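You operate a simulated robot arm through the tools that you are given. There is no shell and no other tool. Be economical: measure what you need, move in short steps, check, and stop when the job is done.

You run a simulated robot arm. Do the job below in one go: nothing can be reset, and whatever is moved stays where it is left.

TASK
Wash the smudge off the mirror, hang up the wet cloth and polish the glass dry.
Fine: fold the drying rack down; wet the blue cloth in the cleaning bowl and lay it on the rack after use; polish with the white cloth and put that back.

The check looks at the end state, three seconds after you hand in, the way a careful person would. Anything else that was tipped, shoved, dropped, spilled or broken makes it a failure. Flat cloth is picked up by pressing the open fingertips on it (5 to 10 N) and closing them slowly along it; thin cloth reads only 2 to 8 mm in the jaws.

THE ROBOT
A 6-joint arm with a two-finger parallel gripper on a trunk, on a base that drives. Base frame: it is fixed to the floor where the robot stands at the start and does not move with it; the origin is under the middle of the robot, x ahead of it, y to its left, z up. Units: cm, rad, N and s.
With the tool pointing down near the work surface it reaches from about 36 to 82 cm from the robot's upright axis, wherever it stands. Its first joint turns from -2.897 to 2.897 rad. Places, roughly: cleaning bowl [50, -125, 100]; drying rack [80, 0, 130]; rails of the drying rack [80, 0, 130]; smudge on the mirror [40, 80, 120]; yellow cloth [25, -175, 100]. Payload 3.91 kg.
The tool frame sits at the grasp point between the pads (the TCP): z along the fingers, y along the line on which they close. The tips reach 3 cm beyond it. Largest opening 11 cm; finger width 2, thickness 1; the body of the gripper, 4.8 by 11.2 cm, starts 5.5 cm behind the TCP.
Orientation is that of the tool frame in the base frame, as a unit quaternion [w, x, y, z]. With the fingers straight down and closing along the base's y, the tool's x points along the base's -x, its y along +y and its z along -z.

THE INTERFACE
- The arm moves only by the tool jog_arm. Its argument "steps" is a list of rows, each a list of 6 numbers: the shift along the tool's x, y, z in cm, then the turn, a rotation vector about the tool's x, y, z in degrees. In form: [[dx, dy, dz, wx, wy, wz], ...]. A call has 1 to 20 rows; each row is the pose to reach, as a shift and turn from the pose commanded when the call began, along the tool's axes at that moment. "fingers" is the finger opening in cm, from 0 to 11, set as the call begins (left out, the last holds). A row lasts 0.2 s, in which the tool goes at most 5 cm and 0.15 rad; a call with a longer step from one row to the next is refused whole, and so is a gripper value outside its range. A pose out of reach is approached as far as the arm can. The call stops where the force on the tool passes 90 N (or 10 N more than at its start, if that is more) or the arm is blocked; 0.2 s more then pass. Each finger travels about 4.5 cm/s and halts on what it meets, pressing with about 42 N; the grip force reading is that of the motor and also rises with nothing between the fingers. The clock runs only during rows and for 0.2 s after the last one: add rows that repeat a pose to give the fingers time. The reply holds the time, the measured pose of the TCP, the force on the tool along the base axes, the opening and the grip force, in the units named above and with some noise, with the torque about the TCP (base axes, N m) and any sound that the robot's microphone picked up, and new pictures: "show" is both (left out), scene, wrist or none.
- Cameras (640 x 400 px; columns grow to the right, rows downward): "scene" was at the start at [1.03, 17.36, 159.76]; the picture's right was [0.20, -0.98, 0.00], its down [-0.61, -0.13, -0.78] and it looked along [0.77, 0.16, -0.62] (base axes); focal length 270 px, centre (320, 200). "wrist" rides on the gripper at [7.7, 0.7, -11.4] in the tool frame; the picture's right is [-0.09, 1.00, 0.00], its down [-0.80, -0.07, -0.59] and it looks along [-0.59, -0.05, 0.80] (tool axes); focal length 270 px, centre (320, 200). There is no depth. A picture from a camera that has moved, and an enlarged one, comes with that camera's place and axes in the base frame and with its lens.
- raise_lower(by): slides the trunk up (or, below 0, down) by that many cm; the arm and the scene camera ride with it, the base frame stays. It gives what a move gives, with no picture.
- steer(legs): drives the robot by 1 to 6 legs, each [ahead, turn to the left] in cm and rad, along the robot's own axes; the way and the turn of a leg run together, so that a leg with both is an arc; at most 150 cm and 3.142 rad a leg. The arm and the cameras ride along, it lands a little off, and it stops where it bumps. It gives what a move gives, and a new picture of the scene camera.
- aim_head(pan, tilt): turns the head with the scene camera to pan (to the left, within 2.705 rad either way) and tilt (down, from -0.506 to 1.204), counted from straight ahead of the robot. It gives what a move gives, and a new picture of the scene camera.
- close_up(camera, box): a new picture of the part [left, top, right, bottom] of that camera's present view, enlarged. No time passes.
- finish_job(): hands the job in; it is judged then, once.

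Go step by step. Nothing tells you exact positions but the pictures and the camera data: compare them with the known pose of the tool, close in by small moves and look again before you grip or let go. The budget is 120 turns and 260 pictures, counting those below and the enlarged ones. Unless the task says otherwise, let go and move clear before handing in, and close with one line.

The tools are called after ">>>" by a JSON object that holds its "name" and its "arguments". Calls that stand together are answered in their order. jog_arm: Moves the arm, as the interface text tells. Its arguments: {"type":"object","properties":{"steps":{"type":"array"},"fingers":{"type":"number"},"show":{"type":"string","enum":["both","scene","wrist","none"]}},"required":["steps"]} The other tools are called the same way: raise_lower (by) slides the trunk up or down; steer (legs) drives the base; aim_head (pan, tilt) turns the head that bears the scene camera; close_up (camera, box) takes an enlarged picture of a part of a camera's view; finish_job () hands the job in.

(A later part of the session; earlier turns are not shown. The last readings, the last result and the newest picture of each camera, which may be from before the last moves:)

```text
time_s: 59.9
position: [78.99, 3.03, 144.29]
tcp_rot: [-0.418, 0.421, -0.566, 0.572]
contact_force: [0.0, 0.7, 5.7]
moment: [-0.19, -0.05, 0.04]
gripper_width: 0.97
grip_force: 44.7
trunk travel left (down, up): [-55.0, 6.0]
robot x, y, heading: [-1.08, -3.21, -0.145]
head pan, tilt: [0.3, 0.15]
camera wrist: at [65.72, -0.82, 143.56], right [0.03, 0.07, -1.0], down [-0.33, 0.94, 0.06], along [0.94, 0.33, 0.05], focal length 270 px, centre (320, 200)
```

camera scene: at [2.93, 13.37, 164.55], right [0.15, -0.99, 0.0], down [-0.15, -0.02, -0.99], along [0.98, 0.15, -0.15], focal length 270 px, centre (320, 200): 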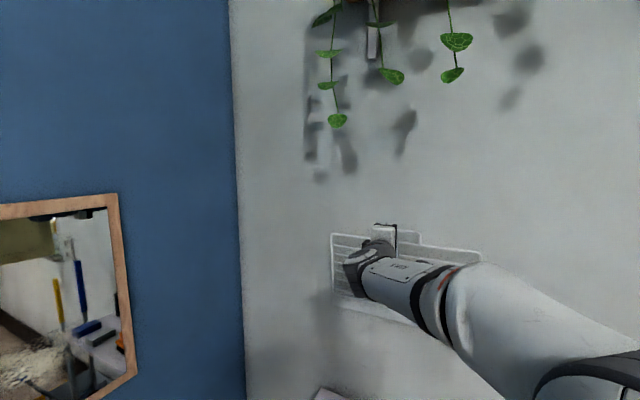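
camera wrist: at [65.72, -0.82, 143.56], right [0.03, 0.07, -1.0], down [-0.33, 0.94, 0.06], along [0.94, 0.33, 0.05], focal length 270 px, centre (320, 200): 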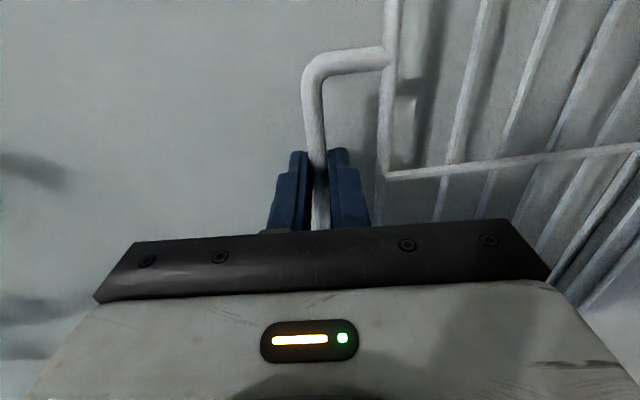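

Gripped the handle bar (0.97 cm). Now I'll draw it out along an arc of ~25 cm radius, first 30°.

>>> {"name": "jog_arm", "arguments": {"steps": [[0, 0.1, -2.2, 0, 0, 0], [0, 0.4, -4.3, 0, 0, 0], [0, 0.85, -6.5, 0, 0, 0], [0, 1.5, -8.5, 0, 0, 0], [0, 2.35, -10.6, 0, 0, 0], [0, 3.35, -12.5, 0, 0, 0]], "show": "wrist"}}

```text
time_s: 61.3
position: [67.82, 6.62, 140.27]
tcp_rot: [-0.416, 0.424, -0.568, 0.57]
contact_force: [16.9, -4.6, -27.1]
moment: [0.17, 0.53, -0.37]
gripper_width: 1.01
grip_force: 44.7
trunk travel left (down, up): [-55.0, 6.0]
robot x, y, heading: [-0.79, -3.86, -0.148]
head pan, tilt: [0.3, 0.15]
camera wrist: at [54.6, 2.69, 139.61], right [0.02, 0.07, -1.0], down [-0.33, 0.94, 0.06], along [0.94, 0.33, 0.04], focal length 270 px, centre (320, 200)
```

wrist: 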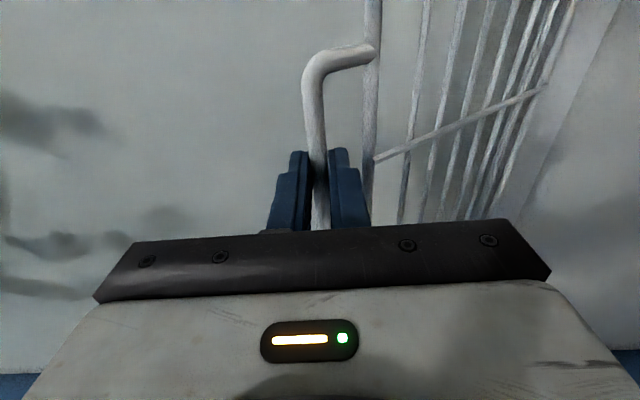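

The pull is toward the hinge, so the arc should dip more. I'll continue with a corrected arc.

>>> {"name": "jog_arm", "arguments": {"steps": [[0, 1.2, -0.2, 0, 0, 0], [0, 2.4, -0.8, 0, 0, 0], [0, 3.8, -2.2, 0, 0, 0], [0, 5.3, -3.6, 0, 0, 0], [0, 7, -4.9, 0, 0, 0], [0, 8.8, -6.0, 0, 0, 0]], "show": "wrist"}}

```text
time_s: 62.7
position: [60.68, 8.81, 132.41]
tcp_rot: [-0.421, 0.42, -0.562, 0.575]
contact_force: [-27.4, 23.4, 21.1]
moment: [-0.03, -0.48, 0.42]
gripper_width: 0.99
grip_force: 44.9
trunk travel left (down, up): [-55.0, 6.0]
robot x, y, heading: [-0.89, -3.54, -0.148]
head pan, tilt: [0.3, 0.15]
camera wrist: at [47.5, 4.88, 131.59], right [0.04, 0.07, -1.0], down [-0.33, 0.94, 0.05], along [0.94, 0.33, 0.06], focal length 270 px, centre (320, 200)
```

wrist: 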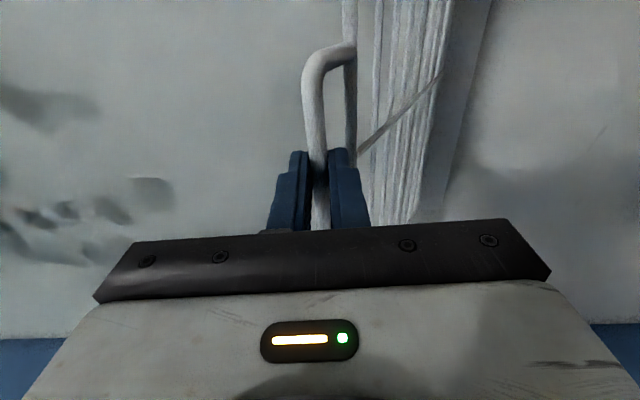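

Now it pushes outward, so I refit the arc (radius ≈25) and continue downwards.

>>> {"name": "jog_arm", "arguments": {"steps": [[0, 0.3, -1.2, 0, 0, 0], [0, 2.2, -2.3, 0, 0, 0], [0, 3.6, -2.9, 0, 0, 0], [0, 5.0, -3.4, 0, 0, 0], [0, 6.5, -3.8, 0, 0, 0], [0, 8.0, -4.1, 0, 0, 0]], "show": "wrist"}}

```text
time_s: 64.1
position: [57.47, 9.67, 123.7]
tcp_rot: [-0.418, 0.422, -0.565, 0.573]
contact_force: [0.8, 17.1, 0.1]
moment: [0.32, -0.19, 0.06]
gripper_width: 0.95
grip_force: 45.0
trunk travel left (down, up): [-55.0, 6.0]
robot x, y, heading: [-1.01, -3.39, -0.143]
head pan, tilt: [0.3, 0.15]
camera wrist: at [44.27, 5.87, 123.13], right [0.03, 0.07, -1.0], down [-0.33, 0.94, 0.06], along [0.94, 0.33, 0.05], focal length 270 px, centre (320, 200)
```

wrist: 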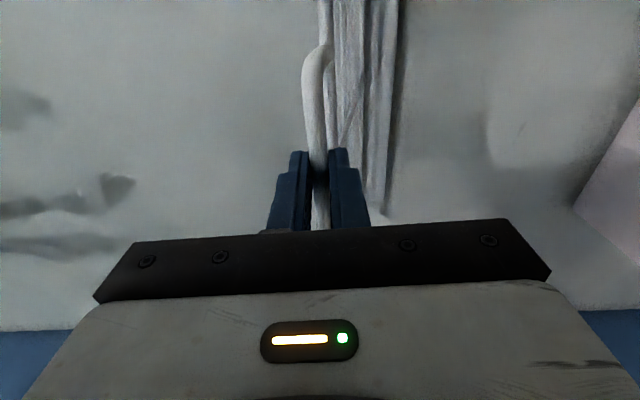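

Almost horizontal. I'll bring it down the remaining ~4 cm.

>>> {"name": "jog_arm", "arguments": {"steps": [[0, 1.2, -0.2, 0, 0, 0], [0, 2.4, -0.3, 0, 0, 0], [0, 3.6, -0.4, 0, 0, 0], [0, 4.6, -0.4, 0, 0, 0], [0, 4.6, -0.4, 0, 0, 0]]}}

>>> {"name": "aim_head", "arguments": {"pan": 0.3, "tilt": 0.45}}

```text
time_s: 65.3
position: [57.05, 9.94, 119.22]
tcp_rot: [-0.418, 0.422, -0.565, 0.573]
contact_force: [-12.6, 20.8, -1.9]
moment: [0.46, -0.12, 0.46]
gripper_width: 0.97
grip_force: 45.2
trunk travel left (down, up): [-55.0, 6.0]
robot x, y, heading: [-0.98, -3.49, -0.144]
head pan, tilt: [0.3, 0.15]
camera scene: at [2.66, 13.77, 164.51], right [0.15, -0.99, 0.0], down [-0.15, -0.03, -0.99], along [0.98, 0.15, -0.15], focal length 270 px, centre (320, 200)
camera wrist: at [43.82, 5.98, 118.55], right [0.03, 0.07, -1.0], down [-0.33, 0.94, 0.06], along [0.94, 0.33, 0.05], focal length 270 px, centre (320, 200)
```

scene: 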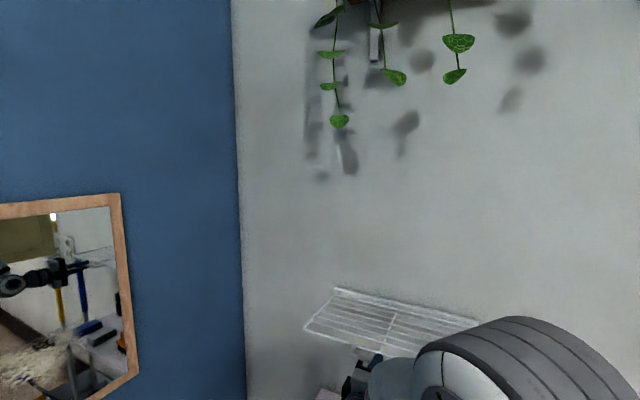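
wrist: 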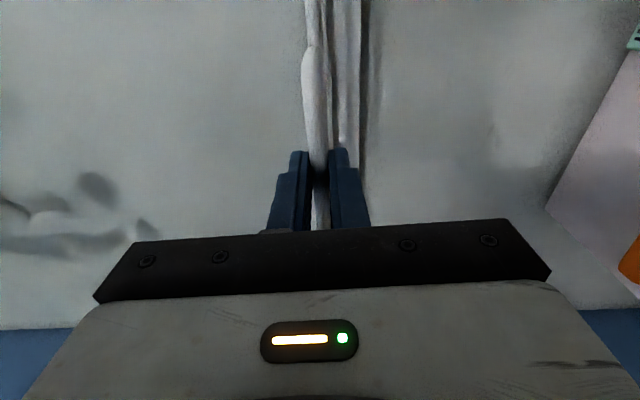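

```text
time_s: 66.1
position: [56.95, 10.0, 119.3]
tcp_rot: [-0.418, 0.421, -0.564, 0.574]
contact_force: [-15.1, 21.0, -1.7]
moment: [0.44, -0.02, 0.33]
gripper_width: 0.95
grip_force: 44.9
trunk travel left (down, up): [-55.0, 6.0]
robot x, y, heading: [-1.0, -3.66, -0.15]
head pan, tilt: [0.3, 0.45]
camera scene: at [2.55, 13.76, 161.74], right [0.15, -0.99, 0.0], down [-0.43, -0.07, -0.9], along [0.89, 0.14, -0.43], focal length 270 px, centre (320, 200)
```

scene: 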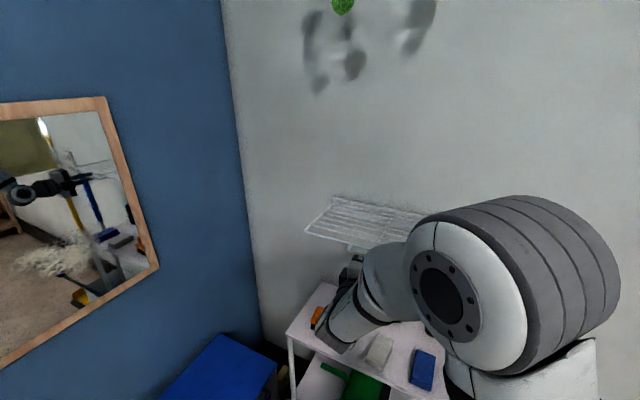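

The rack looks about horizontal. I'll test for the end stop by going 1.5 cm lower.

>>> {"name": "jog_arm", "arguments": {"steps": [[0, 0.5, 0, 0, 0, 0], [0, 1.0, 0, 0, 0, 0], [0, 1.5, 0, 0, 0, 0]], "show": "wrist"}}

```text
time_s: 66.9
position: [57.05, 9.92, 118.61]
tcp_rot: [-0.423, 0.416, -0.562, 0.576]
contact_force: [5.1, 21.1, 45.3]
moment: [-0.12, -0.78, -0.14]
gripper_width: 0.94
grip_force: 44.8
trunk travel left (down, up): [-55.0, 6.0]
robot x, y, heading: [-0.93, -3.75, -0.144]
head pan, tilt: [0.3, 0.45]
camera wrist: at [43.85, 5.97, 117.62], right [0.05, 0.07, -1.0], down [-0.33, 0.94, 0.05], along [0.94, 0.33, 0.07], focal length 270 px, centre (320, 200)
```

wrist: 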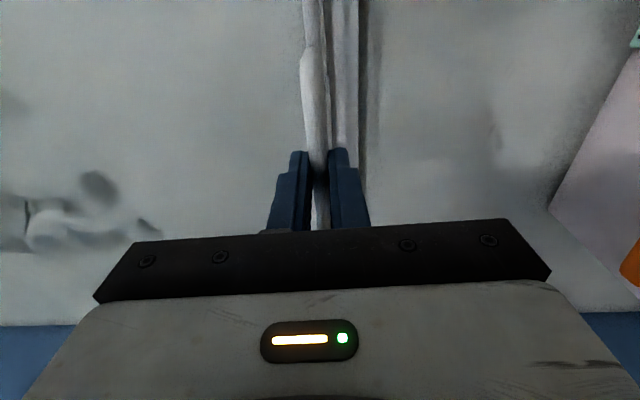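

The end stop is reached. Relax up, open, and back away horizontally.

>>> {"name": "jog_arm", "arguments": {"fingers": 3.5, "steps": [[0, -0.8, 0, 0, 0, 0], [0, -0.8, 0, 0, 0, 0], [0, -0.8, 0, 0, 0, 0], [0, -0.8, 0, 0, 0, 0]], "show": "none"}}

>>> {"name": "jog_arm", "arguments": {"steps": [[0, 0, -2, 0, 0, 0], [0, 0, -5, 0, 0, 0], [0, 0, -8, 0, 0, 0], [0, 0, -10, 0, 0, 0]]}}

```text
time_s: 67.9
position: [56.98, 9.38, 118.52]
tcp_rot: [-0.418, 0.421, -0.566, 0.572]
contact_force: [0.3, -0.2, -0.2]
moment: [-0.02, 0.0, 0.02]
gripper_width: 3.52
grip_force: 0.0
trunk travel left (down, up): [-55.0, 6.0]
robot x, y, heading: [-0.86, -4.04, -0.147]
head pan, tilt: [0.3, 0.45]
```

```text
time_s: 68.9
position: [47.62, 12.49, 118.45]
tcp_rot: [-0.419, 0.421, -0.565, 0.572]
contact_force: [0.6, 0.6, -0.7]
moment: [0.01, -0.01, -0.02]
gripper_width: 3.51
grip_force: 0.0
trunk travel left (down, up): [-55.0, 6.0]
robot x, y, heading: [-0.55, -3.66, -0.146]
head pan, tilt: [0.3, 0.45]
camera scene: at [2.82, 13.38, 161.77], right [0.15, -0.99, 0.0], down [-0.43, -0.07, -0.9], along [0.89, 0.14, -0.44], focal length 270 px, centre (320, 200)
camera wrist: at [34.41, 8.64, 117.8], right [0.03, 0.07, -1.0], down [-0.33, 0.94, 0.06], along [0.94, 0.33, 0.05], focal length 270 px, centre (320, 200)
```

scene: 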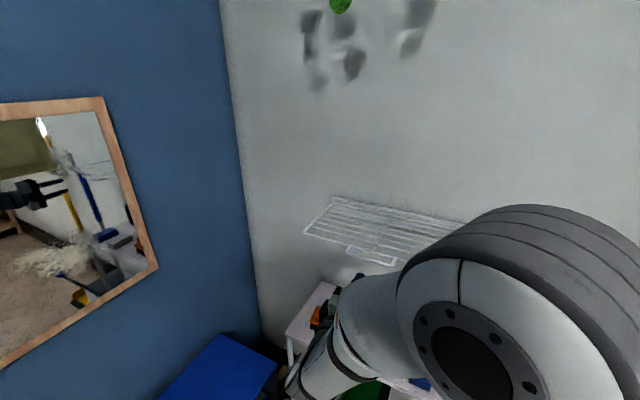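
wrist: 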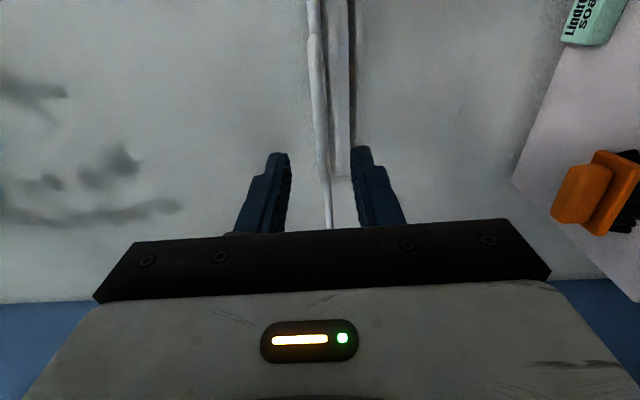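

The rack is down and horizontal. Next I roll the tool 90° and pitch it down toward the cart to pick the blue cloth with the camera on the robot's side.

>>> {"name": "jog_arm", "arguments": {"fingers": 10.5, "steps": [[0, 0, -1, 0, 0, 8], [0, 0, -2, 0, 0, 16], [0, 0, -3, 0, 0, 24], [0, 0, -3, 0, 0, 32], [0, 0, -3, 0, 0, 40], [0, 0, -3, 0, 0, 48], [0, 0, -3, 0, 0, 56], [0, 0, -3, 0, 0, 64], [0, 0, -3, 0, 0, 72], [0, 0, -3, 0, 0, 80], [0, 0, -3, 0, 0, 88], [0, 0, -3, 0, 0, 90]], "show": "none"}}

>>> {"name": "jog_arm", "arguments": {"steps": [[-1, 0, 0, 0, 8, 0], [-2, 0, 0, 0, 16, 0], [-3, 0, 0, 0, 24, 0], [-4, 0, 0, 0, 32, 0], [-5, 0, 0, 0, 40, 0], [-5, 0, 0, 0, 48, 0], [-5, 0, 0, 0, 56, 0], [-5, 0, 0, 0, 64, 0], [-5, 0, 0, 0, 70, 0], [-5, 0, 0, 0, 70, 0]]}}

```text
time_s: 71.5
position: [44.64, 13.45, 118.51]
tcp_rot: [0.701, 0.104, 0.697, -0.109]
contact_force: [0.6, -0.2, 0.0]
moment: [-0.06, 0.02, 0.04]
gripper_width: 10.52
grip_force: 0.0
trunk travel left (down, up): [-55.0, 6.0]
robot x, y, heading: [-0.98, -4.06, -0.144]
head pan, tilt: [0.3, 0.45]
```

```text
time_s: 73.7
position: [44.6, 13.45, 123.48]
tcp_rot: [0.174, 0.146, 0.973, -0.031]
contact_force: [0.1, -0.1, 0.0]
moment: [-0.02, 0.03, -0.01]
gripper_width: 10.49
grip_force: 0.0
trunk travel left (down, up): [-55.0, 6.0]
robot x, y, heading: [-0.88, -3.63, -0.147]
head pan, tilt: [0.3, 0.45]
camera scene: at [2.82, 13.37, 161.77], right [0.15, -0.99, 0.0], down [-0.43, -0.07, -0.9], along [0.89, 0.14, -0.44], focal length 270 px, centre (320, 200)
camera wrist: at [34.22, 17.59, 131.52], right [0.37, 0.93, 0.02], down [0.5, -0.22, 0.84], along [0.78, -0.3, -0.55], focal length 270 px, centre (320, 200)
```

scene: 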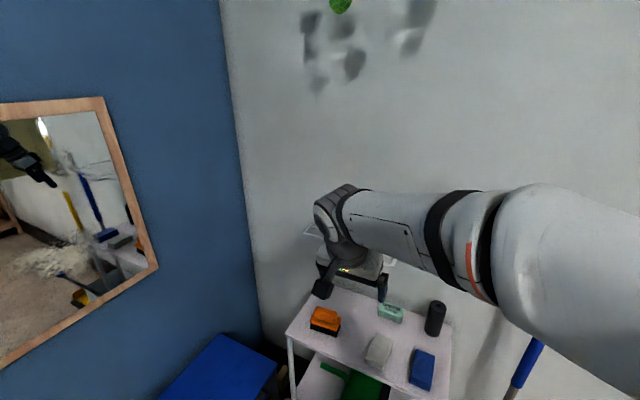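
wrist: 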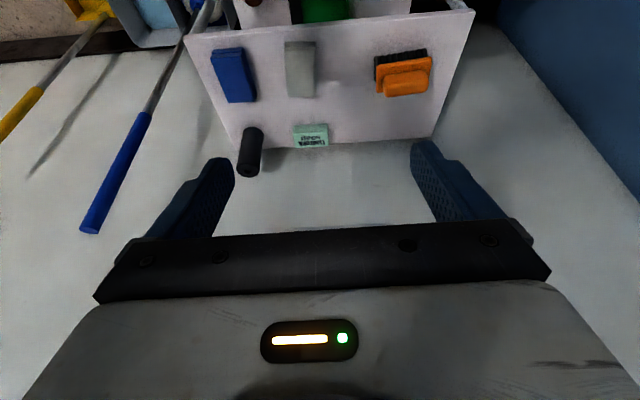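

The cart is seen clearly: blue at ≈(56.5,-8.5), white at ≈(60,4), aligned with the wall. I'll move to a hover 15 cm short of the blue cloth.

>>> {"name": "jog_arm", "arguments": {"steps": [[0, -4.4, 0, 0, 0, 0], [0, -8.8, 0, 0, 0, 0], [0, -13.2, 0, 0, 0, 0], [0, -17.7, 0, 0, 0, 0], [-0.2, -17.7, 4.5, 0, 0, 0], [-0.5, -17.7, 9, 0, 0, 0], [-0.8, -17.7, 13.5, 0, 0, 0], [-1, -17.7, 18, 0, 0, 0], [-1.2, -17.7, 22.5, 0, 0, 0], [-1.4, -17.7, 27.3, 0, 0, 0], [-1.4, -17.7, 27.5, 0, 0, 0]]}}

>>> {"name": "close_up", "arguments": {"camera": "wrist", "box": [200, 0, 440, 150]}}

```text
time_s: 76.1
position: [49.77, -6.78, 98.31]
tcp_rot: [0.174, 0.147, 0.973, -0.03]
contact_force: [-0.9, -0.4, 0.6]
moment: [0.01, -0.03, 0.03]
gripper_width: 10.5
grip_force: 0.1
trunk travel left (down, up): [-55.0, 6.0]
robot x, y, heading: [-0.91, -3.67, -0.142]
head pan, tilt: [0.3, 0.45]
camera scene: at [2.81, 13.37, 161.77], right [0.15, -0.99, 0.0], down [-0.43, -0.07, -0.9], along [0.89, 0.14, -0.44], focal length 270 px, centre (320, 200)
camera wrist: at [39.38, -2.74, 106.29], right [0.37, 0.93, 0.02], down [0.5, -0.22, 0.84], along [0.78, -0.3, -0.55], focal length 270 px, centre (320, 200)
```

scene: 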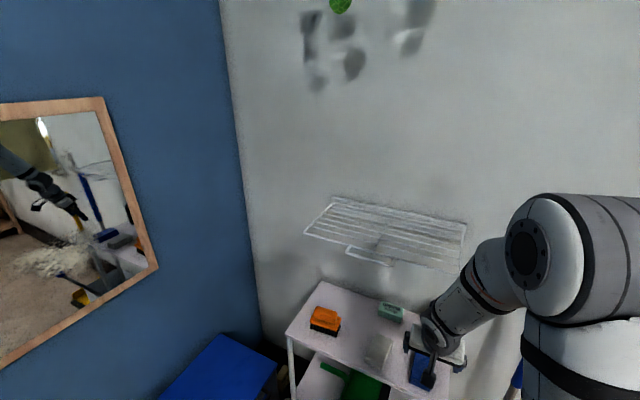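
wrist: 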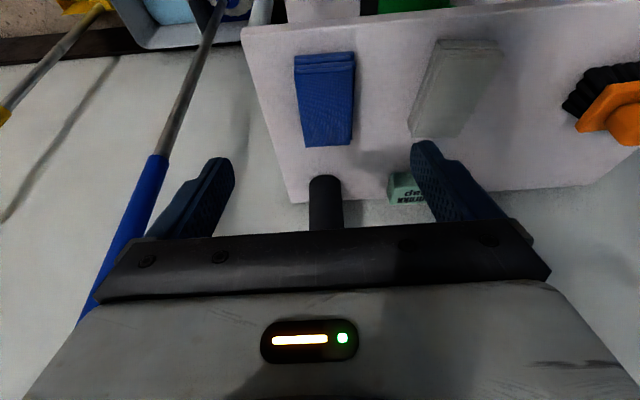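

```text
2.67 times, centred on (320, 75) of wrist
camera zoom: at [39.38, -2.74, 106.29], right [0.37, 0.93, 0.02], down [0.5, -0.22, 0.84], along [0.78, -0.3, -0.55], focal length 721 px, centre (320, 533)
```

zoom: 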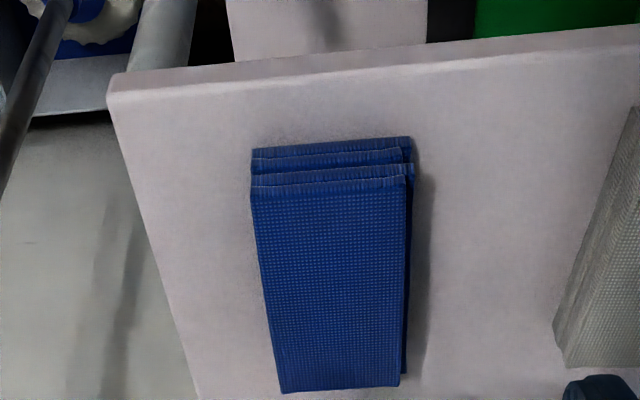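

The folded blue cloth is ~10×5.4 cm, centred ≈(58,-9), about 2 cm thick. I'll descend with fingers straddling it, slowly at the end.

>>> {"name": "jog_arm", "arguments": {"steps": [[-0.4, 0.1, 4.5, 0, 0, 0], [-0.8, 0.2, 9, 0, 0, 0], [-1.1, 0.27, 12.5, 0, 0, 0], [-1.3, 0.27, 14.5, 0, 0, 0], [-1.37, 0.27, 15.4, 0, 0, 0], [-1.37, 0.27, 15.9, 0, 0, 0]], "show": "wrist"}}

```text
time_s: 77.5
position: [56.43, -8.74, 83.71]
tcp_rot: [0.175, 0.146, 0.973, -0.03]
contact_force: [0.4, -0.2, 0.6]
moment: [0.01, -0.02, -0.01]
gripper_width: 10.47
grip_force: 0.0
trunk travel left (down, up): [-55.0, 6.0]
robot x, y, heading: [-0.71, -4.02, -0.147]
head pan, tilt: [0.3, 0.45]
camera wrist: at [46.03, -4.6, 91.82], right [0.37, 0.93, 0.02], down [0.5, -0.22, 0.84], along [0.78, -0.3, -0.55], focal length 270 px, centre (320, 200)
```

wrist: 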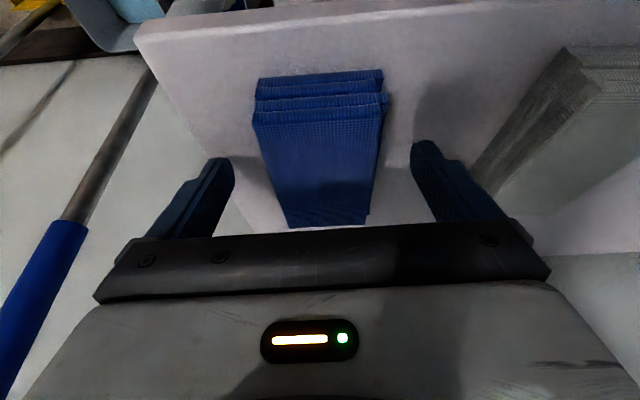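

Fingers straddle the cloth well. I'll go 0.4 cm lower and close.

>>> {"name": "jog_arm", "arguments": {"fingers": 6.5, "steps": [[0, 0, 0.2, 0, 0, 0], [0, 0, 0.4, 0, 0, 0], [0, 0, 0.4, 0, 0, 0]], "show": "none"}}

>>> {"name": "jog_arm", "arguments": {"fingers": 0, "steps": [[0, 0, 0, 0, 0, 0], [0, 0, 0, 0, 0, 0], [0, 0, 0, 0, 0, 0], [0, 0, 0, 0, 0, 0]], "show": "wrist"}}

```text
time_s: 78.3
position: [56.52, -8.74, 83.44]
tcp_rot: [0.174, 0.146, 0.973, -0.03]
contact_force: [-0.1, -0.5, 0.0]
moment: [-0.01, 0.01, 0.01]
gripper_width: 6.5
grip_force: 0.1
trunk travel left (down, up): [-55.0, 6.0]
robot x, y, heading: [-0.89, -3.77, -0.152]
head pan, tilt: [0.3, 0.45]
```

```text
time_s: 79.3
position: [56.59, -8.79, 83.47]
tcp_rot: [0.173, 0.147, 0.973, -0.03]
contact_force: [1.2, -0.5, 0.3]
moment: [0.02, 0.01, 0.03]
gripper_width: 5.7
grip_force: 41.9
trunk travel left (down, up): [-55.0, 6.0]
robot x, y, heading: [-0.59, -3.73, -0.146]
head pan, tilt: [0.3, 0.45]
camera wrist: at [46.08, -4.68, 91.51], right [0.37, 0.93, 0.02], down [0.5, -0.22, 0.84], along [0.78, -0.3, -0.55], focal length 270 px, centre (320, 200)
```

wrist: 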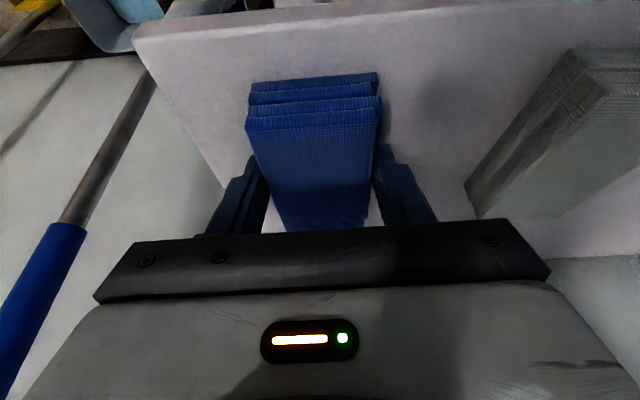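

Gripped at 5.7 cm. Lift along the tool axis, then back away from under the rack.

>>> {"name": "jog_arm", "arguments": {"steps": [[0, 0, -2, 0, 0, 0], [0, 0, -5, 0, 0, 0], [0, 0, -9, 0, 0, 0], [0, 0, -13, 0, 0, 0], [2.5, 0, -16, 0, 0, 0], [5.5, 0, -18.5, 0, 0, 0], [8.5, 0, -20.5, 0, 0, 0], [11.3, 0, -22, 0, 0, 0]]}}

```text
time_s: 81.1
position: [40.12, -3.09, 100.39]
tcp_rot: [0.173, 0.146, 0.973, -0.031]
contact_force: [0.7, -0.4, -0.7]
moment: [0.01, 0.03, 0.01]
gripper_width: 5.72
grip_force: 42.3
out of reach, approached as far as the arm can: row 8
trunk travel left (down, up): [-55.0, 6.0]
robot x, y, heading: [-0.8, -3.85, -0.146]
head pan, tilt: [0.3, 0.45]
camera scene: at [2.86, 13.39, 161.76], right [0.15, -0.99, 0.0], down [-0.43, -0.07, -0.9], along [0.89, 0.14, -0.44], focal length 270 px, centre (320, 200)
camera wrist: at [29.66, 0.97, 108.5], right [0.37, 0.93, 0.02], down [0.5, -0.22, 0.84], along [0.78, -0.3, -0.55], focal length 270 px, centre (320, 200)
```

scene: 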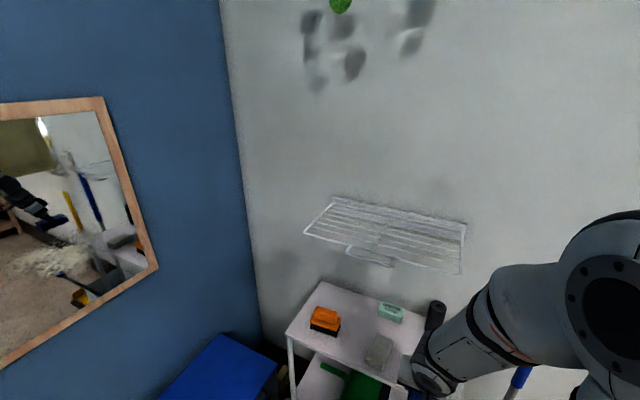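
wrist: 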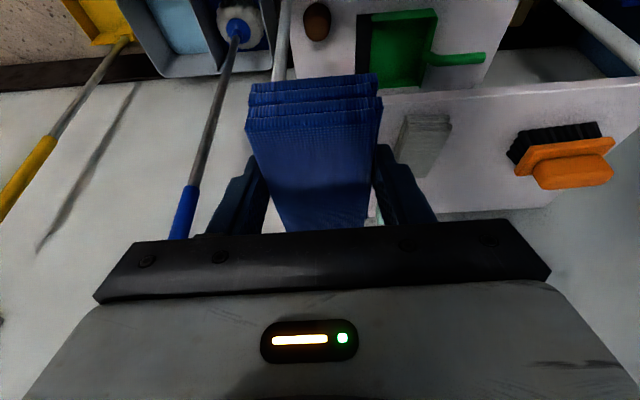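

The blue cloth is held securely. Now I drive to the window with the arm straight ahead, passing well left of the shutter.

>>> {"name": "steer", "arguments": {"legs": [[0, -1.73], [118, 0]]}}

>>> {"name": "aim_head", "arguments": {"pan": 0.9, "tilt": 0.6}}

```text
time_s: 85.0
position: [1.09, -45.34, 100.43]
tcp_rot: [0.101, 0.783, 0.597, -0.141]
contact_force: [-0.4, -0.1, -0.4]
moment: [-0.02, 0.0, 0.02]
gripper_width: 5.71
grip_force: 41.7
trunk travel left (down, up): [-55.0, 6.0]
robot x, y, heading: [1.24, -4.25, -1.661]
head pan, tilt: [0.3, 0.45]
stopped in leg 1: the robot was blocked; the commanded pose is now the measured one
camera scene: at [18.74, -7.24, 161.78], right [-0.98, -0.21, 0.0], down [-0.09, 0.43, -0.9], along [0.19, -0.88, -0.44], focal length 270 px, centre (320, 200)
```

scene: 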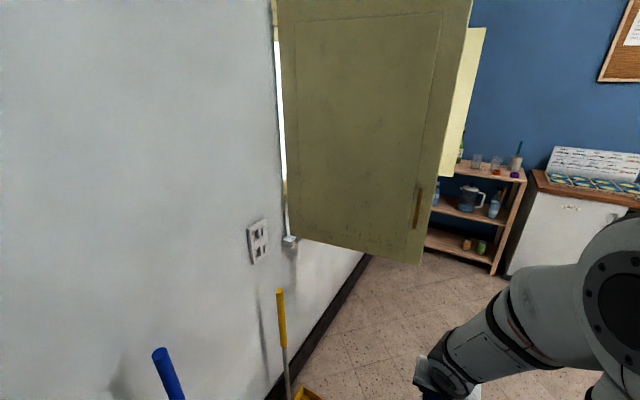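

```text
time_s: 86.0
position: [1.13, -45.15, 100.55]
tcp_rot: [0.101, 0.784, 0.597, -0.14]
contact_force: [-1.4, -0.5, -0.9]
moment: [0.04, 0.0, 0.0]
gripper_width: 5.7
grip_force: 42.5
trunk travel left (down, up): [-55.0, 6.0]
robot x, y, heading: [1.53, -4.28, -1.666]
head pan, tilt: [0.901, 0.6]
camera scene: at [23.32, -4.25, 160.42], right [-0.69, -0.72, 0.0], down [-0.41, 0.39, -0.83], along [0.6, -0.57, -0.56], focal length 270 px, centre (320, 200)
```

scene: 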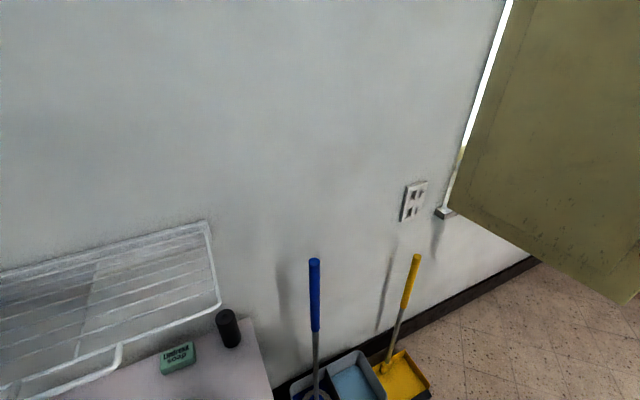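

The turn was blocked around heading -1.66, perhaps by the rear. I'll drive forward a little, then complete the turn.

>>> {"name": "steer", "arguments": {"legs": [[20, 0], [0, -0.25]]}}

```text
time_s: 88.4
position: [-10.91, -64.1, 100.55]
tcp_rot: [0.082, 0.852, 0.494, -0.152]
contact_force: [0.8, 0.1, -0.4]
moment: [0.0, 0.0, -0.06]
gripper_width: 5.7
grip_force: 41.6
trunk travel left (down, up): [-55.0, 6.0]
robot x, y, heading: [-0.45, -24.45, -1.905]
head pan, tilt: [0.901, 0.6]
camera scene: at [21.31, -29.73, 160.41], right [-0.84, -0.54, 0.0], down [-0.31, 0.48, -0.82], along [0.45, -0.69, -0.57], focal length 270 px, centre (320, 200)
```

scene: 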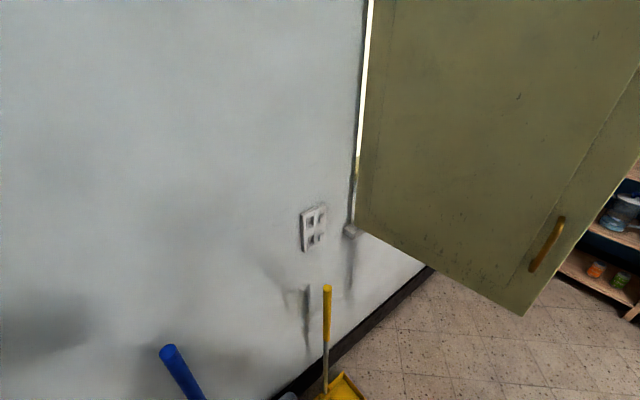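

Now on course; drive to the spot in front of the window.

>>> {"name": "steer", "arguments": {"legs": [[98, -0.02]]}}

>>> {"name": "aim_head", "arguments": {"pan": 1.3, "tilt": 0.6}}

```text
time_s: 93.5
position: [-43.53, -155.77, 100.49]
tcp_rot: [0.081, 0.856, 0.488, -0.154]
contact_force: [-0.2, 0.1, -0.4]
moment: [0.04, 0.05, 0.02]
gripper_width: 5.73
grip_force: 42.1
trunk travel left (down, up): [-55.0, 6.0]
robot x, y, heading: [-32.24, -116.07, -1.918]
head pan, tilt: [0.901, 0.6]
camera scene: at [-10.94, -121.78, 160.41], right [-0.85, -0.53, 0.0], down [-0.3, 0.48, -0.82], along [0.44, -0.7, -0.57], focal length 270 px, centre (320, 200)
```

scene: 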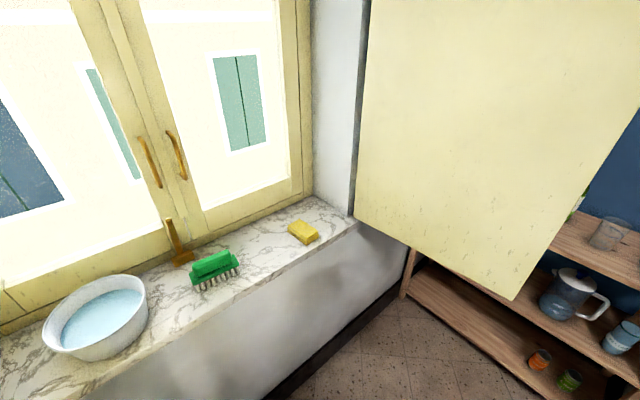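

```text
time_s: 94.4
position: [-43.49, -155.53, 100.51]
tcp_rot: [0.08, 0.856, 0.487, -0.152]
contact_force: [-0.4, -0.7, -1.4]
moment: [-0.01, -0.01, 0.02]
gripper_width: 5.69
grip_force: 42.0
trunk travel left (down, up): [-55.0, 6.0]
robot x, y, heading: [-32.59, -115.81, -1.914]
head pan, tilt: [1.3, 0.6]
camera scene: at [-8.38, -119.34, 160.41], right [-0.58, -0.82, 0.0], down [-0.46, 0.33, -0.83], along [0.67, -0.48, -0.56], focal length 270 px, centre (320, 200)
```

scene: 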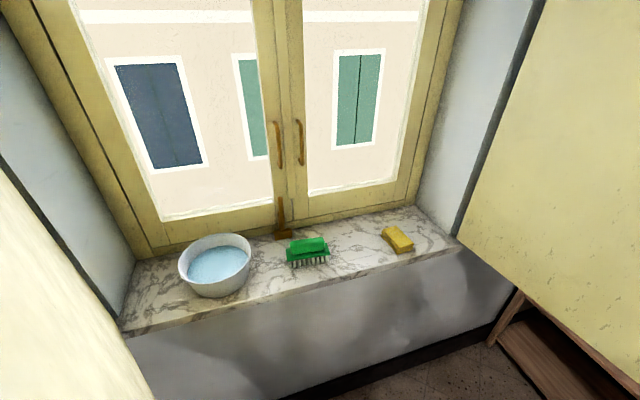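

The water surface centre is ≈(50.8,-126,102.6). I'll raise the cloth above bowl height, turn left to face the window, and drive closer.

>>> {"name": "jog_arm", "arguments": {"steps": [[-1.5, 0, -4.2, 0, 0, 0], [-3, 0, -8.4, 0, 0, 0], [-4.8, 0, -13.2, 0, 0, 0], [-4.8, 0, -13.2, 0, 0, 0]], "show": "none"}}

>>> {"name": "steer", "arguments": {"legs": [[0, 1.724]]}}

```text
refused: row 3 steps farther than a row can; nothing moved
```

```text
time_s: 99.0
position: [8.46, -119.4, 100.57]
tcp_rot: [0.17, 0.166, 0.971, -0.036]
contact_force: [0.6, -0.5, -0.1]
moment: [0.0, 0.0, 0.01]
gripper_width: 5.71
grip_force: 41.6
trunk travel left (down, up): [-55.0, 6.0]
robot x, y, heading: [-32.83, -118.21, -0.158]
head pan, tilt: [1.3, 0.6]
camera scene: at [-34.29, -94.03, 160.41], right [0.91, -0.41, 0.0], down [-0.23, -0.51, -0.83], along [0.34, 0.75, -0.56], focal length 270 px, centre (320, 200)
```

scene: 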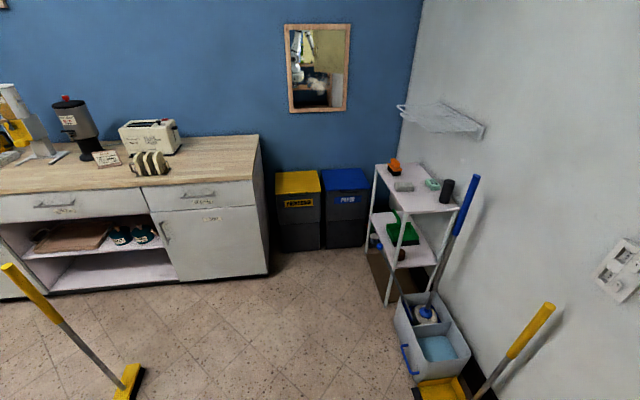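

Facing the window now, and the corner looks undisturbed. I'll raise the cloth and look ahead.

>>> {"name": "jog_arm", "arguments": {"steps": [[-1.5, 0, -4.2, 0, 0, 0], [-3.1, 0, -8.7, 0, 0, 0], [-4.8, 0, -13.2, 0, 0, 0], [-4.8, 0, -13.2, 0, 0, 0]], "show": "none"}}

>>> {"name": "steer", "arguments": {"legs": [[20, -0.03]]}}

>>> {"name": "aim_head", "arguments": {"pan": 0.2, "tilt": 0.7}}

```text
time_s: 100.0
position: [8.53, -119.47, 114.44]
tcp_rot: [0.168, 0.166, 0.971, -0.034]
contact_force: [1.2, -0.3, -0.3]
moment: [-0.03, 0.0, 0.01]
gripper_width: 5.68
grip_force: 42.1
trunk travel left (down, up): [-55.0, 6.0]
robot x, y, heading: [-32.72, -118.05, -0.156]
head pan, tilt: [1.3, 0.6]
```

```text
time_s: 101.6
position: [27.91, -124.05, 114.44]
tcp_rot: [0.168, 0.183, 0.968, -0.038]
contact_force: [-0.1, 0.0, -0.9]
moment: [-0.02, 0.06, -0.01]
gripper_width: 5.68
grip_force: 41.8
trunk travel left (down, up): [-55.0, 6.0]
robot x, y, heading: [-13.34, -120.85, -0.193]
head pan, tilt: [1.3, 0.6]
camera scene: at [-13.82, -97.15, 160.41], right [0.9, -0.45, 0.0], down [-0.25, -0.51, -0.82], along [0.37, 0.74, -0.57], focal length 270 px, centre (320, 200)
```

scene: 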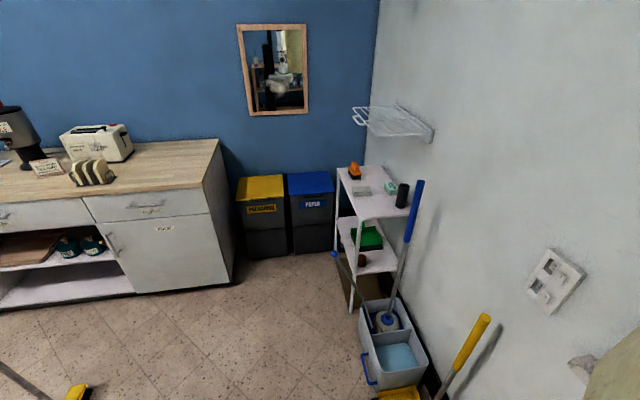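

```text
time_s: 102.9
position: [27.8, -124.16, 114.37]
tcp_rot: [0.169, 0.182, 0.968, -0.037]
contact_force: [0.3, 0.4, -0.7]
moment: [0.0, 0.04, 0.02]
gripper_width: 5.69
grip_force: 41.9
trunk travel left (down, up): [-55.0, 6.0]
robot x, y, heading: [-13.49, -120.72, -0.192]
head pan, tilt: [0.201, 0.7]
camera scene: at [-9.41, -104.96, 159.55], right [0.01, -1.0, 0.0], down [-0.64, -0.01, -0.76], along [0.76, 0.01, -0.64], focal length 270 px, centre (320, 200)
```

scene: 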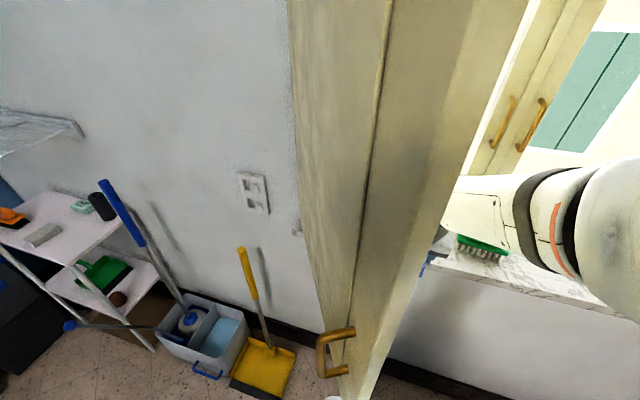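

The shutter hides the bowl from the head, so I'll use the wrist camera.

>>> {"name": "jog_arm", "arguments": {"steps": [[0, 0, 0, 0, 0, 0]], "show": "wrist"}}

```text
time_s: 103.3
position: [27.81, -124.14, 114.4]
tcp_rot: [0.17, 0.182, 0.968, -0.037]
contact_force: [0.2, 0.1, -0.6]
moment: [0.02, -0.01, 0.02]
gripper_width: 5.69
grip_force: 42.2
trunk travel left (down, up): [-55.0, 6.0]
robot x, y, heading: [-13.12, -120.92, -0.192]
head pan, tilt: [0.201, 0.7]
camera wrist: at [17.82, -119.3, 122.52], right [0.44, 0.9, 0.02], down [0.49, -0.26, 0.83], along [0.75, -0.36, -0.55], focal length 270 px, centre (320, 200)
```

wrist: 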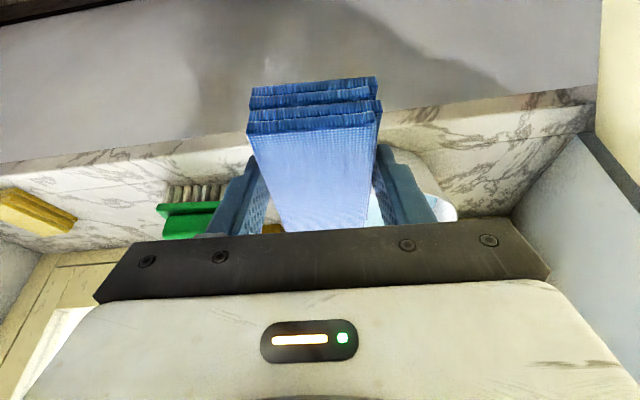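

The right rim edge matches the bowl being at (50.8,-126.2). I'll move the cloth over the bowl centre, staying high.

>>> {"name": "jog_arm", "arguments": {"steps": [[-3.9, 1.28, 1.4, 0, 0, 0], [-7.8, 2.56, 2.8, 0, 0, 0], [-11.7, 3.84, 4.2, 0, 0, 0], [-15.6, 5.1, 5.6, 0, 0, 0], [-19.5, 6.4, 7, 0, 0, 0], [-19.5, 6.4, 7, 0, 0, 0]], "show": "wrist"}}

>>> {"name": "aim_head", "arguments": {"pan": -0.1, "tilt": 0.65}}

```text
time_s: 104.7
position: [49.73, -125.7, 114.22]
tcp_rot: [0.169, 0.182, 0.968, -0.037]
contact_force: [0.3, -0.4, 0.4]
moment: [-0.01, 0.01, -0.03]
gripper_width: 5.7
grip_force: 41.8
trunk travel left (down, up): [-55.0, 6.0]
robot x, y, heading: [-13.13, -120.75, -0.191]
head pan, tilt: [0.201, 0.7]
camera wrist: at [39.51, -120.91, 122.38], right [0.44, 0.9, 0.02], down [0.49, -0.26, 0.83], along [0.75, -0.36, -0.55], focal length 270 px, centre (320, 200)
```

wrist: 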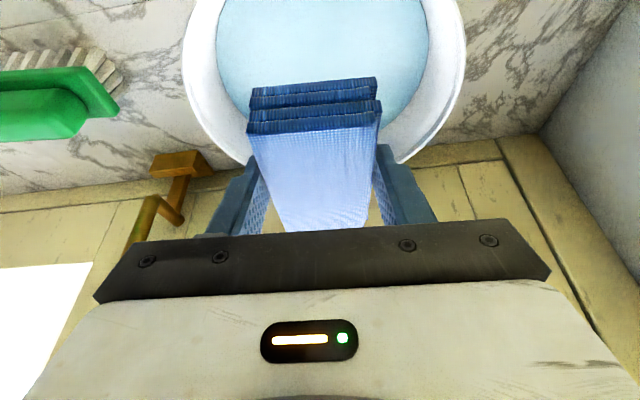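

```text
time_s: 105.5
position: [49.57, -125.75, 114.15]
tcp_rot: [0.169, 0.182, 0.968, -0.037]
contact_force: [0.2, 0.1, -0.2]
moment: [0.03, 0.01, -0.02]
gripper_width: 5.72
grip_force: 41.5
trunk travel left (down, up): [-55.0, 6.0]
robot x, y, heading: [-13.63, -121.1, -0.194]
head pan, tilt: [-0.099, 0.649]
camera scene: at [-9.56, -107.53, 159.98], right [-0.29, -0.96, 0.0], down [-0.58, 0.17, -0.8], along [0.76, -0.23, -0.6], focal length 270 px, centre (320, 200)
```

scene: 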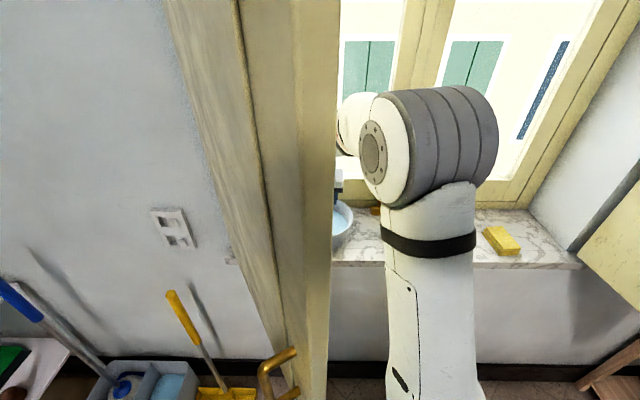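

The cloth is centred over the water. Lower it in steps to about 2 cm below the surface.

>>> {"name": "jog_arm", "arguments": {"steps": [[0.7, 0, 1.9, 0, 0, 0], [1.4, 0, 3.8, 0, 0, 0], [2.1, 0.05, 5.7, 0, 0, 0], [2.6, 0.1, 7.2, 0, 0, 0], [3.0, 0.1, 8.3, 0, 0, 0], [3.4, 0.1, 9.3, 0, 0, 0], [3.4, 0.1, 9.3, 0, 0, 0]], "show": "wrist"}}

```text
time_s: 107.1
position: [49.36, -125.76, 104.38]
tcp_rot: [0.169, 0.182, 0.968, -0.037]
contact_force: [-0.2, -0.9, -1.0]
moment: [-0.04, -0.04, -0.05]
gripper_width: 5.7
grip_force: 41.5
trunk travel left (down, up): [-55.0, 6.0]
robot x, y, heading: [-13.0, -121.2, -0.19]
head pan, tilt: [-0.099, 0.649]
camera wrist: at [39.31, -120.94, 112.58], right [0.44, 0.9, 0.02], down [0.49, -0.26, 0.83], along [0.75, -0.36, -0.55], focal length 270 px, centre (320, 200)
```

wrist: 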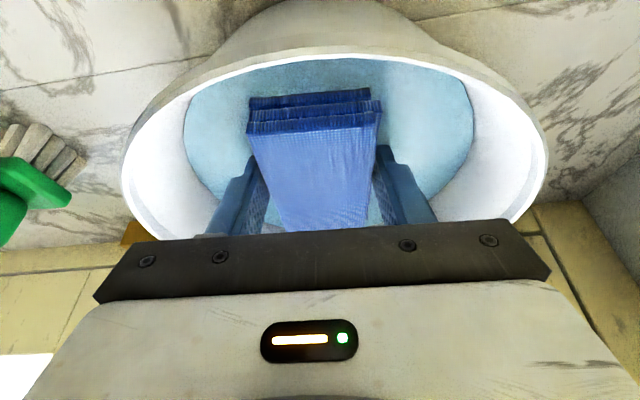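

The rim is at ~104 and water at ~101; the cloth is just touching. Lower another 1.8 cm.

>>> {"name": "jog_arm", "arguments": {"steps": [[0.2, 0, 0.56, 0, 0, 0], [0.41, 0, 1.13, 0, 0, 0], [0.62, 0, 1.7, 0, 0, 0], [0.62, 0, 1.7, 0, 0, 0], [0.62, 0, 1.7, 0, 0, 0]], "show": "wrist"}}

```text
time_s: 108.3
position: [49.44, -125.8, 102.58]
tcp_rot: [0.168, 0.183, 0.968, -0.038]
contact_force: [-0.7, 0.3, -0.9]
moment: [-0.01, 0.03, 0.01]
gripper_width: 5.73
grip_force: 41.7
trunk travel left (down, up): [-55.0, 6.0]
robot x, y, heading: [-13.33, -120.97, -0.187]
head pan, tilt: [-0.099, 0.649]
camera wrist: at [39.41, -120.96, 110.75], right [0.44, 0.9, 0.02], down [0.49, -0.26, 0.83], along [0.75, -0.36, -0.55], focal length 270 px, centre (320, 200)
```

wrist: 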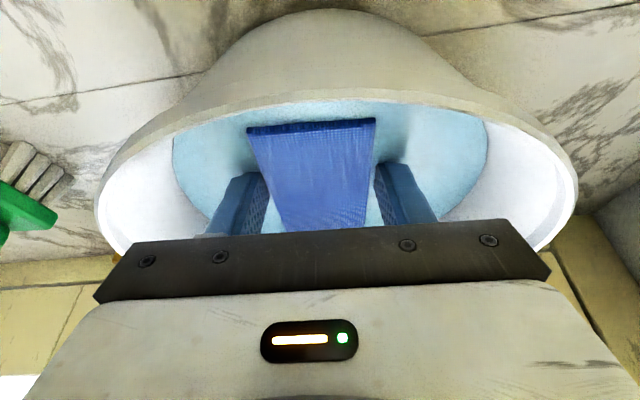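

The cloth is submerged and has turned wet. I'll lift it above the bowl and let it drip for a couple of seconds.

>>> {"name": "jog_arm", "arguments": {"steps": [[0, 0, 0, 0, 0, 0], [-0.7, 0, -1.9, 0, 0, 0], [-1.4, 0, -3.8, 0, 0, 0], [-2.1, 0, -5.7, 0, 0, 0], [-2.1, 0, -5.7, 0, 0, 0], [-2.1, 0, -5.7, 0, 0, 0], [-2.1, 0, -5.7, 0, 0, 0], [-2.1, 0, -5.7, 0, 0, 0], [-2.1, 0, -5.7, 0, 0, 0], [-2.1, 0, -5.7, 0, 0, 0], [-2.1, 0, -5.7, 0, 0, 0], [-2.1, 0, -5.7, 0, 0, 0], [-2.1, 0, -5.7, 0, 0, 0], [-3, 0, -8, 0, 0, 0], [-4, 0, -10.5, 0, 0, 0], [-4.5, 0, -12.2, 0, 0, 0], [-4.5, 0, -12.2, 0, 0, 0], [-4.5, 0, -12.2, 0, 0, 0]], "show": "wrist"}}

```text
time_s: 112.1
position: [49.47, -125.71, 115.56]
tcp_rot: [0.168, 0.181, 0.968, -0.038]
contact_force: [-0.3, -0.3, -1.0]
moment: [-0.02, 0.03, -0.02]
gripper_width: 5.71
grip_force: 41.6
trunk travel left (down, up): [-55.0, 6.0]
robot x, y, heading: [-13.14, -121.24, -0.191]
head pan, tilt: [-0.099, 0.649]
camera wrist: at [39.53, -120.88, 123.77], right [0.44, 0.9, 0.02], down [0.49, -0.26, 0.83], along [0.75, -0.36, -0.55], focal length 270 px, centre (320, 200)
```

wrist: 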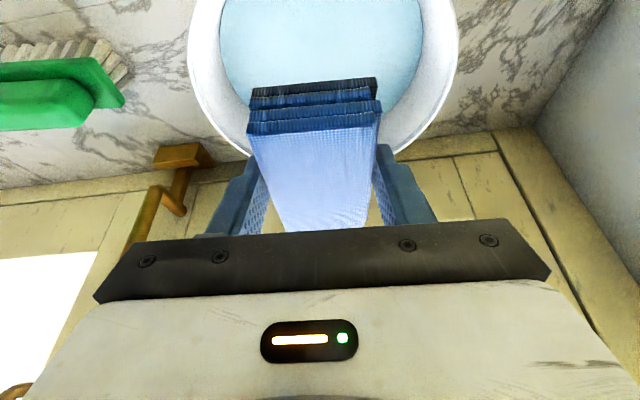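

The lower layers are visibly darker, so it's wet. I'll withdraw the arm from the window and then drive around to the mirror.

>>> {"name": "jog_arm", "arguments": {"steps": [[3.9, -1.28, -1.4, 0, 0, 0], [7.8, -2.56, -2.8, 0, 0, 0], [11.7, -3.84, -4.2, 0, 0, 0], [15.6, -5.1, -5.6, 0, 0, 0], [19, -6.4, -7, 0, 0, 0]], "show": "none"}}

>>> {"name": "steer", "arguments": {"legs": [[-45, 0], [0, 1.19]]}}

>>> {"name": "aim_head", "arguments": {"pan": 0, "tilt": 0.5}}

```text
time_s: 113.3
position: [28.17, -124.08, 115.91]
tcp_rot: [0.168, 0.182, 0.968, -0.037]
contact_force: [-1.5, 0.1, -0.2]
moment: [0.0, 0.01, 0.0]
gripper_width: 5.67
grip_force: 41.7
trunk travel left (down, up): [-55.0, 6.0]
robot x, y, heading: [-13.23, -120.95, -0.194]
head pan, tilt: [-0.099, 0.649]
```

```text
time_s: 119.0
position: [-38.77, -74.96, 115.97]
tcp_rot: [0.161, -0.39, 0.904, 0.063]
contact_force: [-0.1, 0.0, -0.9]
moment: [-0.04, -0.01, 0.0]
gripper_width: 5.7
grip_force: 42.0
trunk travel left (down, up): [-55.0, 6.0]
robot x, y, heading: [-57.31, -112.38, 0.984]
head pan, tilt: [-0.099, 0.649]
camera scene: at [-68.48, -103.96, 159.97], right [0.78, -0.63, 0.0], down [-0.38, -0.47, -0.8], along [0.5, 0.62, -0.6], focal length 270 px, centre (320, 200)
```

scene: 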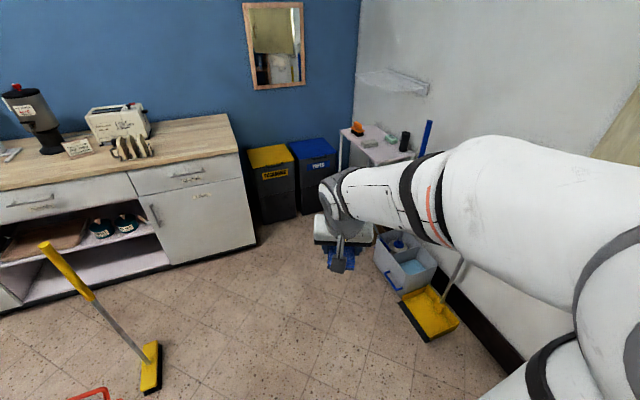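

```text
time_s: 119.7
position: [-38.67, -74.91, 116.01]
tcp_rot: [0.161, -0.389, 0.905, 0.063]
contact_force: [-0.1, 0.1, -0.7]
moment: [-0.01, -0.02, 0.02]
gripper_width: 5.7
grip_force: 42.1
trunk travel left (down, up): [-55.0, 6.0]
robot x, y, heading: [-57.47, -112.74, 0.985]
head pan, tilt: [0.0, 0.499]
camera scene: at [-68.85, -103.2, 161.32], right [0.83, -0.55, 0.0], down [-0.26, -0.4, -0.88], along [0.48, 0.73, -0.48], focal length 270 px, centre (320, 200)
```

scene: 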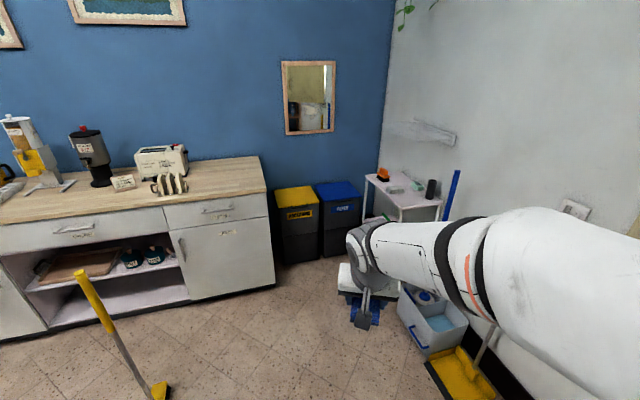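

Path ahead is clear. Drive 120 cm, turn to face the mirror, then look.

>>> {"name": "steer", "arguments": {"legs": [[120, 0.01], [0, 0.275]]}}

>>> {"name": "aim_head", "arguments": {"pan": 0, "tilt": 0.6}}

```text
time_s: 126.6
position: [15.14, 27.87, 115.92]
tcp_rot: [0.15, -0.514, 0.84, 0.085]
contact_force: [0.4, -0.3, 0.4]
moment: [0.03, 0.02, 0.01]
gripper_width: 5.7
grip_force: 41.9
trunk travel left (down, up): [-55.0, 6.0]
robot x, y, heading: [7.97, -13.26, 1.261]
head pan, tilt: [0.0, 0.499]
camera scene: at [-5.73, -7.6, 161.32], right [0.95, -0.3, 0.0], down [-0.15, -0.46, -0.88], along [0.27, 0.84, -0.48], focal length 270 px, centre (320, 200)
```

scene: 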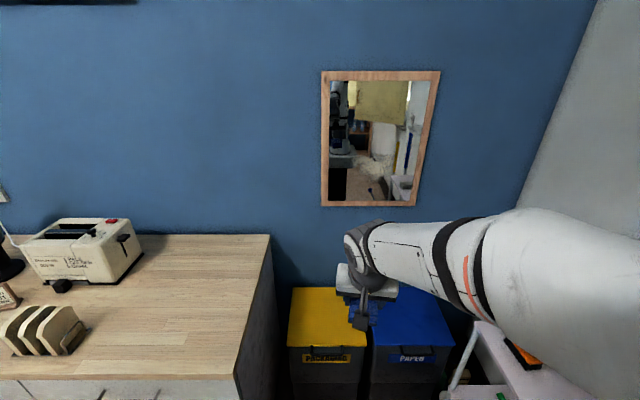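

```text
time_s: 127.3
position: [15.2, 27.92, 116.0]
tcp_rot: [0.15, -0.514, 0.84, 0.085]
contact_force: [-0.6, 0.5, -0.3]
moment: [-0.02, 0.0, -0.01]
gripper_width: 5.7
grip_force: 42.0
trunk travel left (down, up): [-55.0, 6.0]
robot x, y, heading: [7.97, -13.35, 1.26]
head pan, tilt: [0.0, 0.6]
camera scene: at [-5.76, -7.78, 160.42], right [0.95, -0.3, 0.0], down [-0.17, -0.54, -0.83], along [0.25, 0.79, -0.56], focal length 270 px, centre (320, 200)
```

scene: 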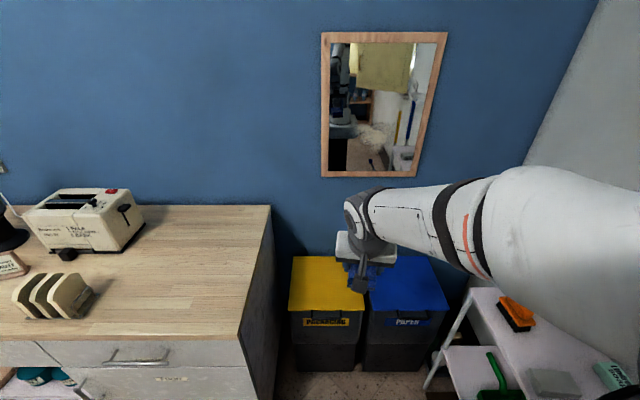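

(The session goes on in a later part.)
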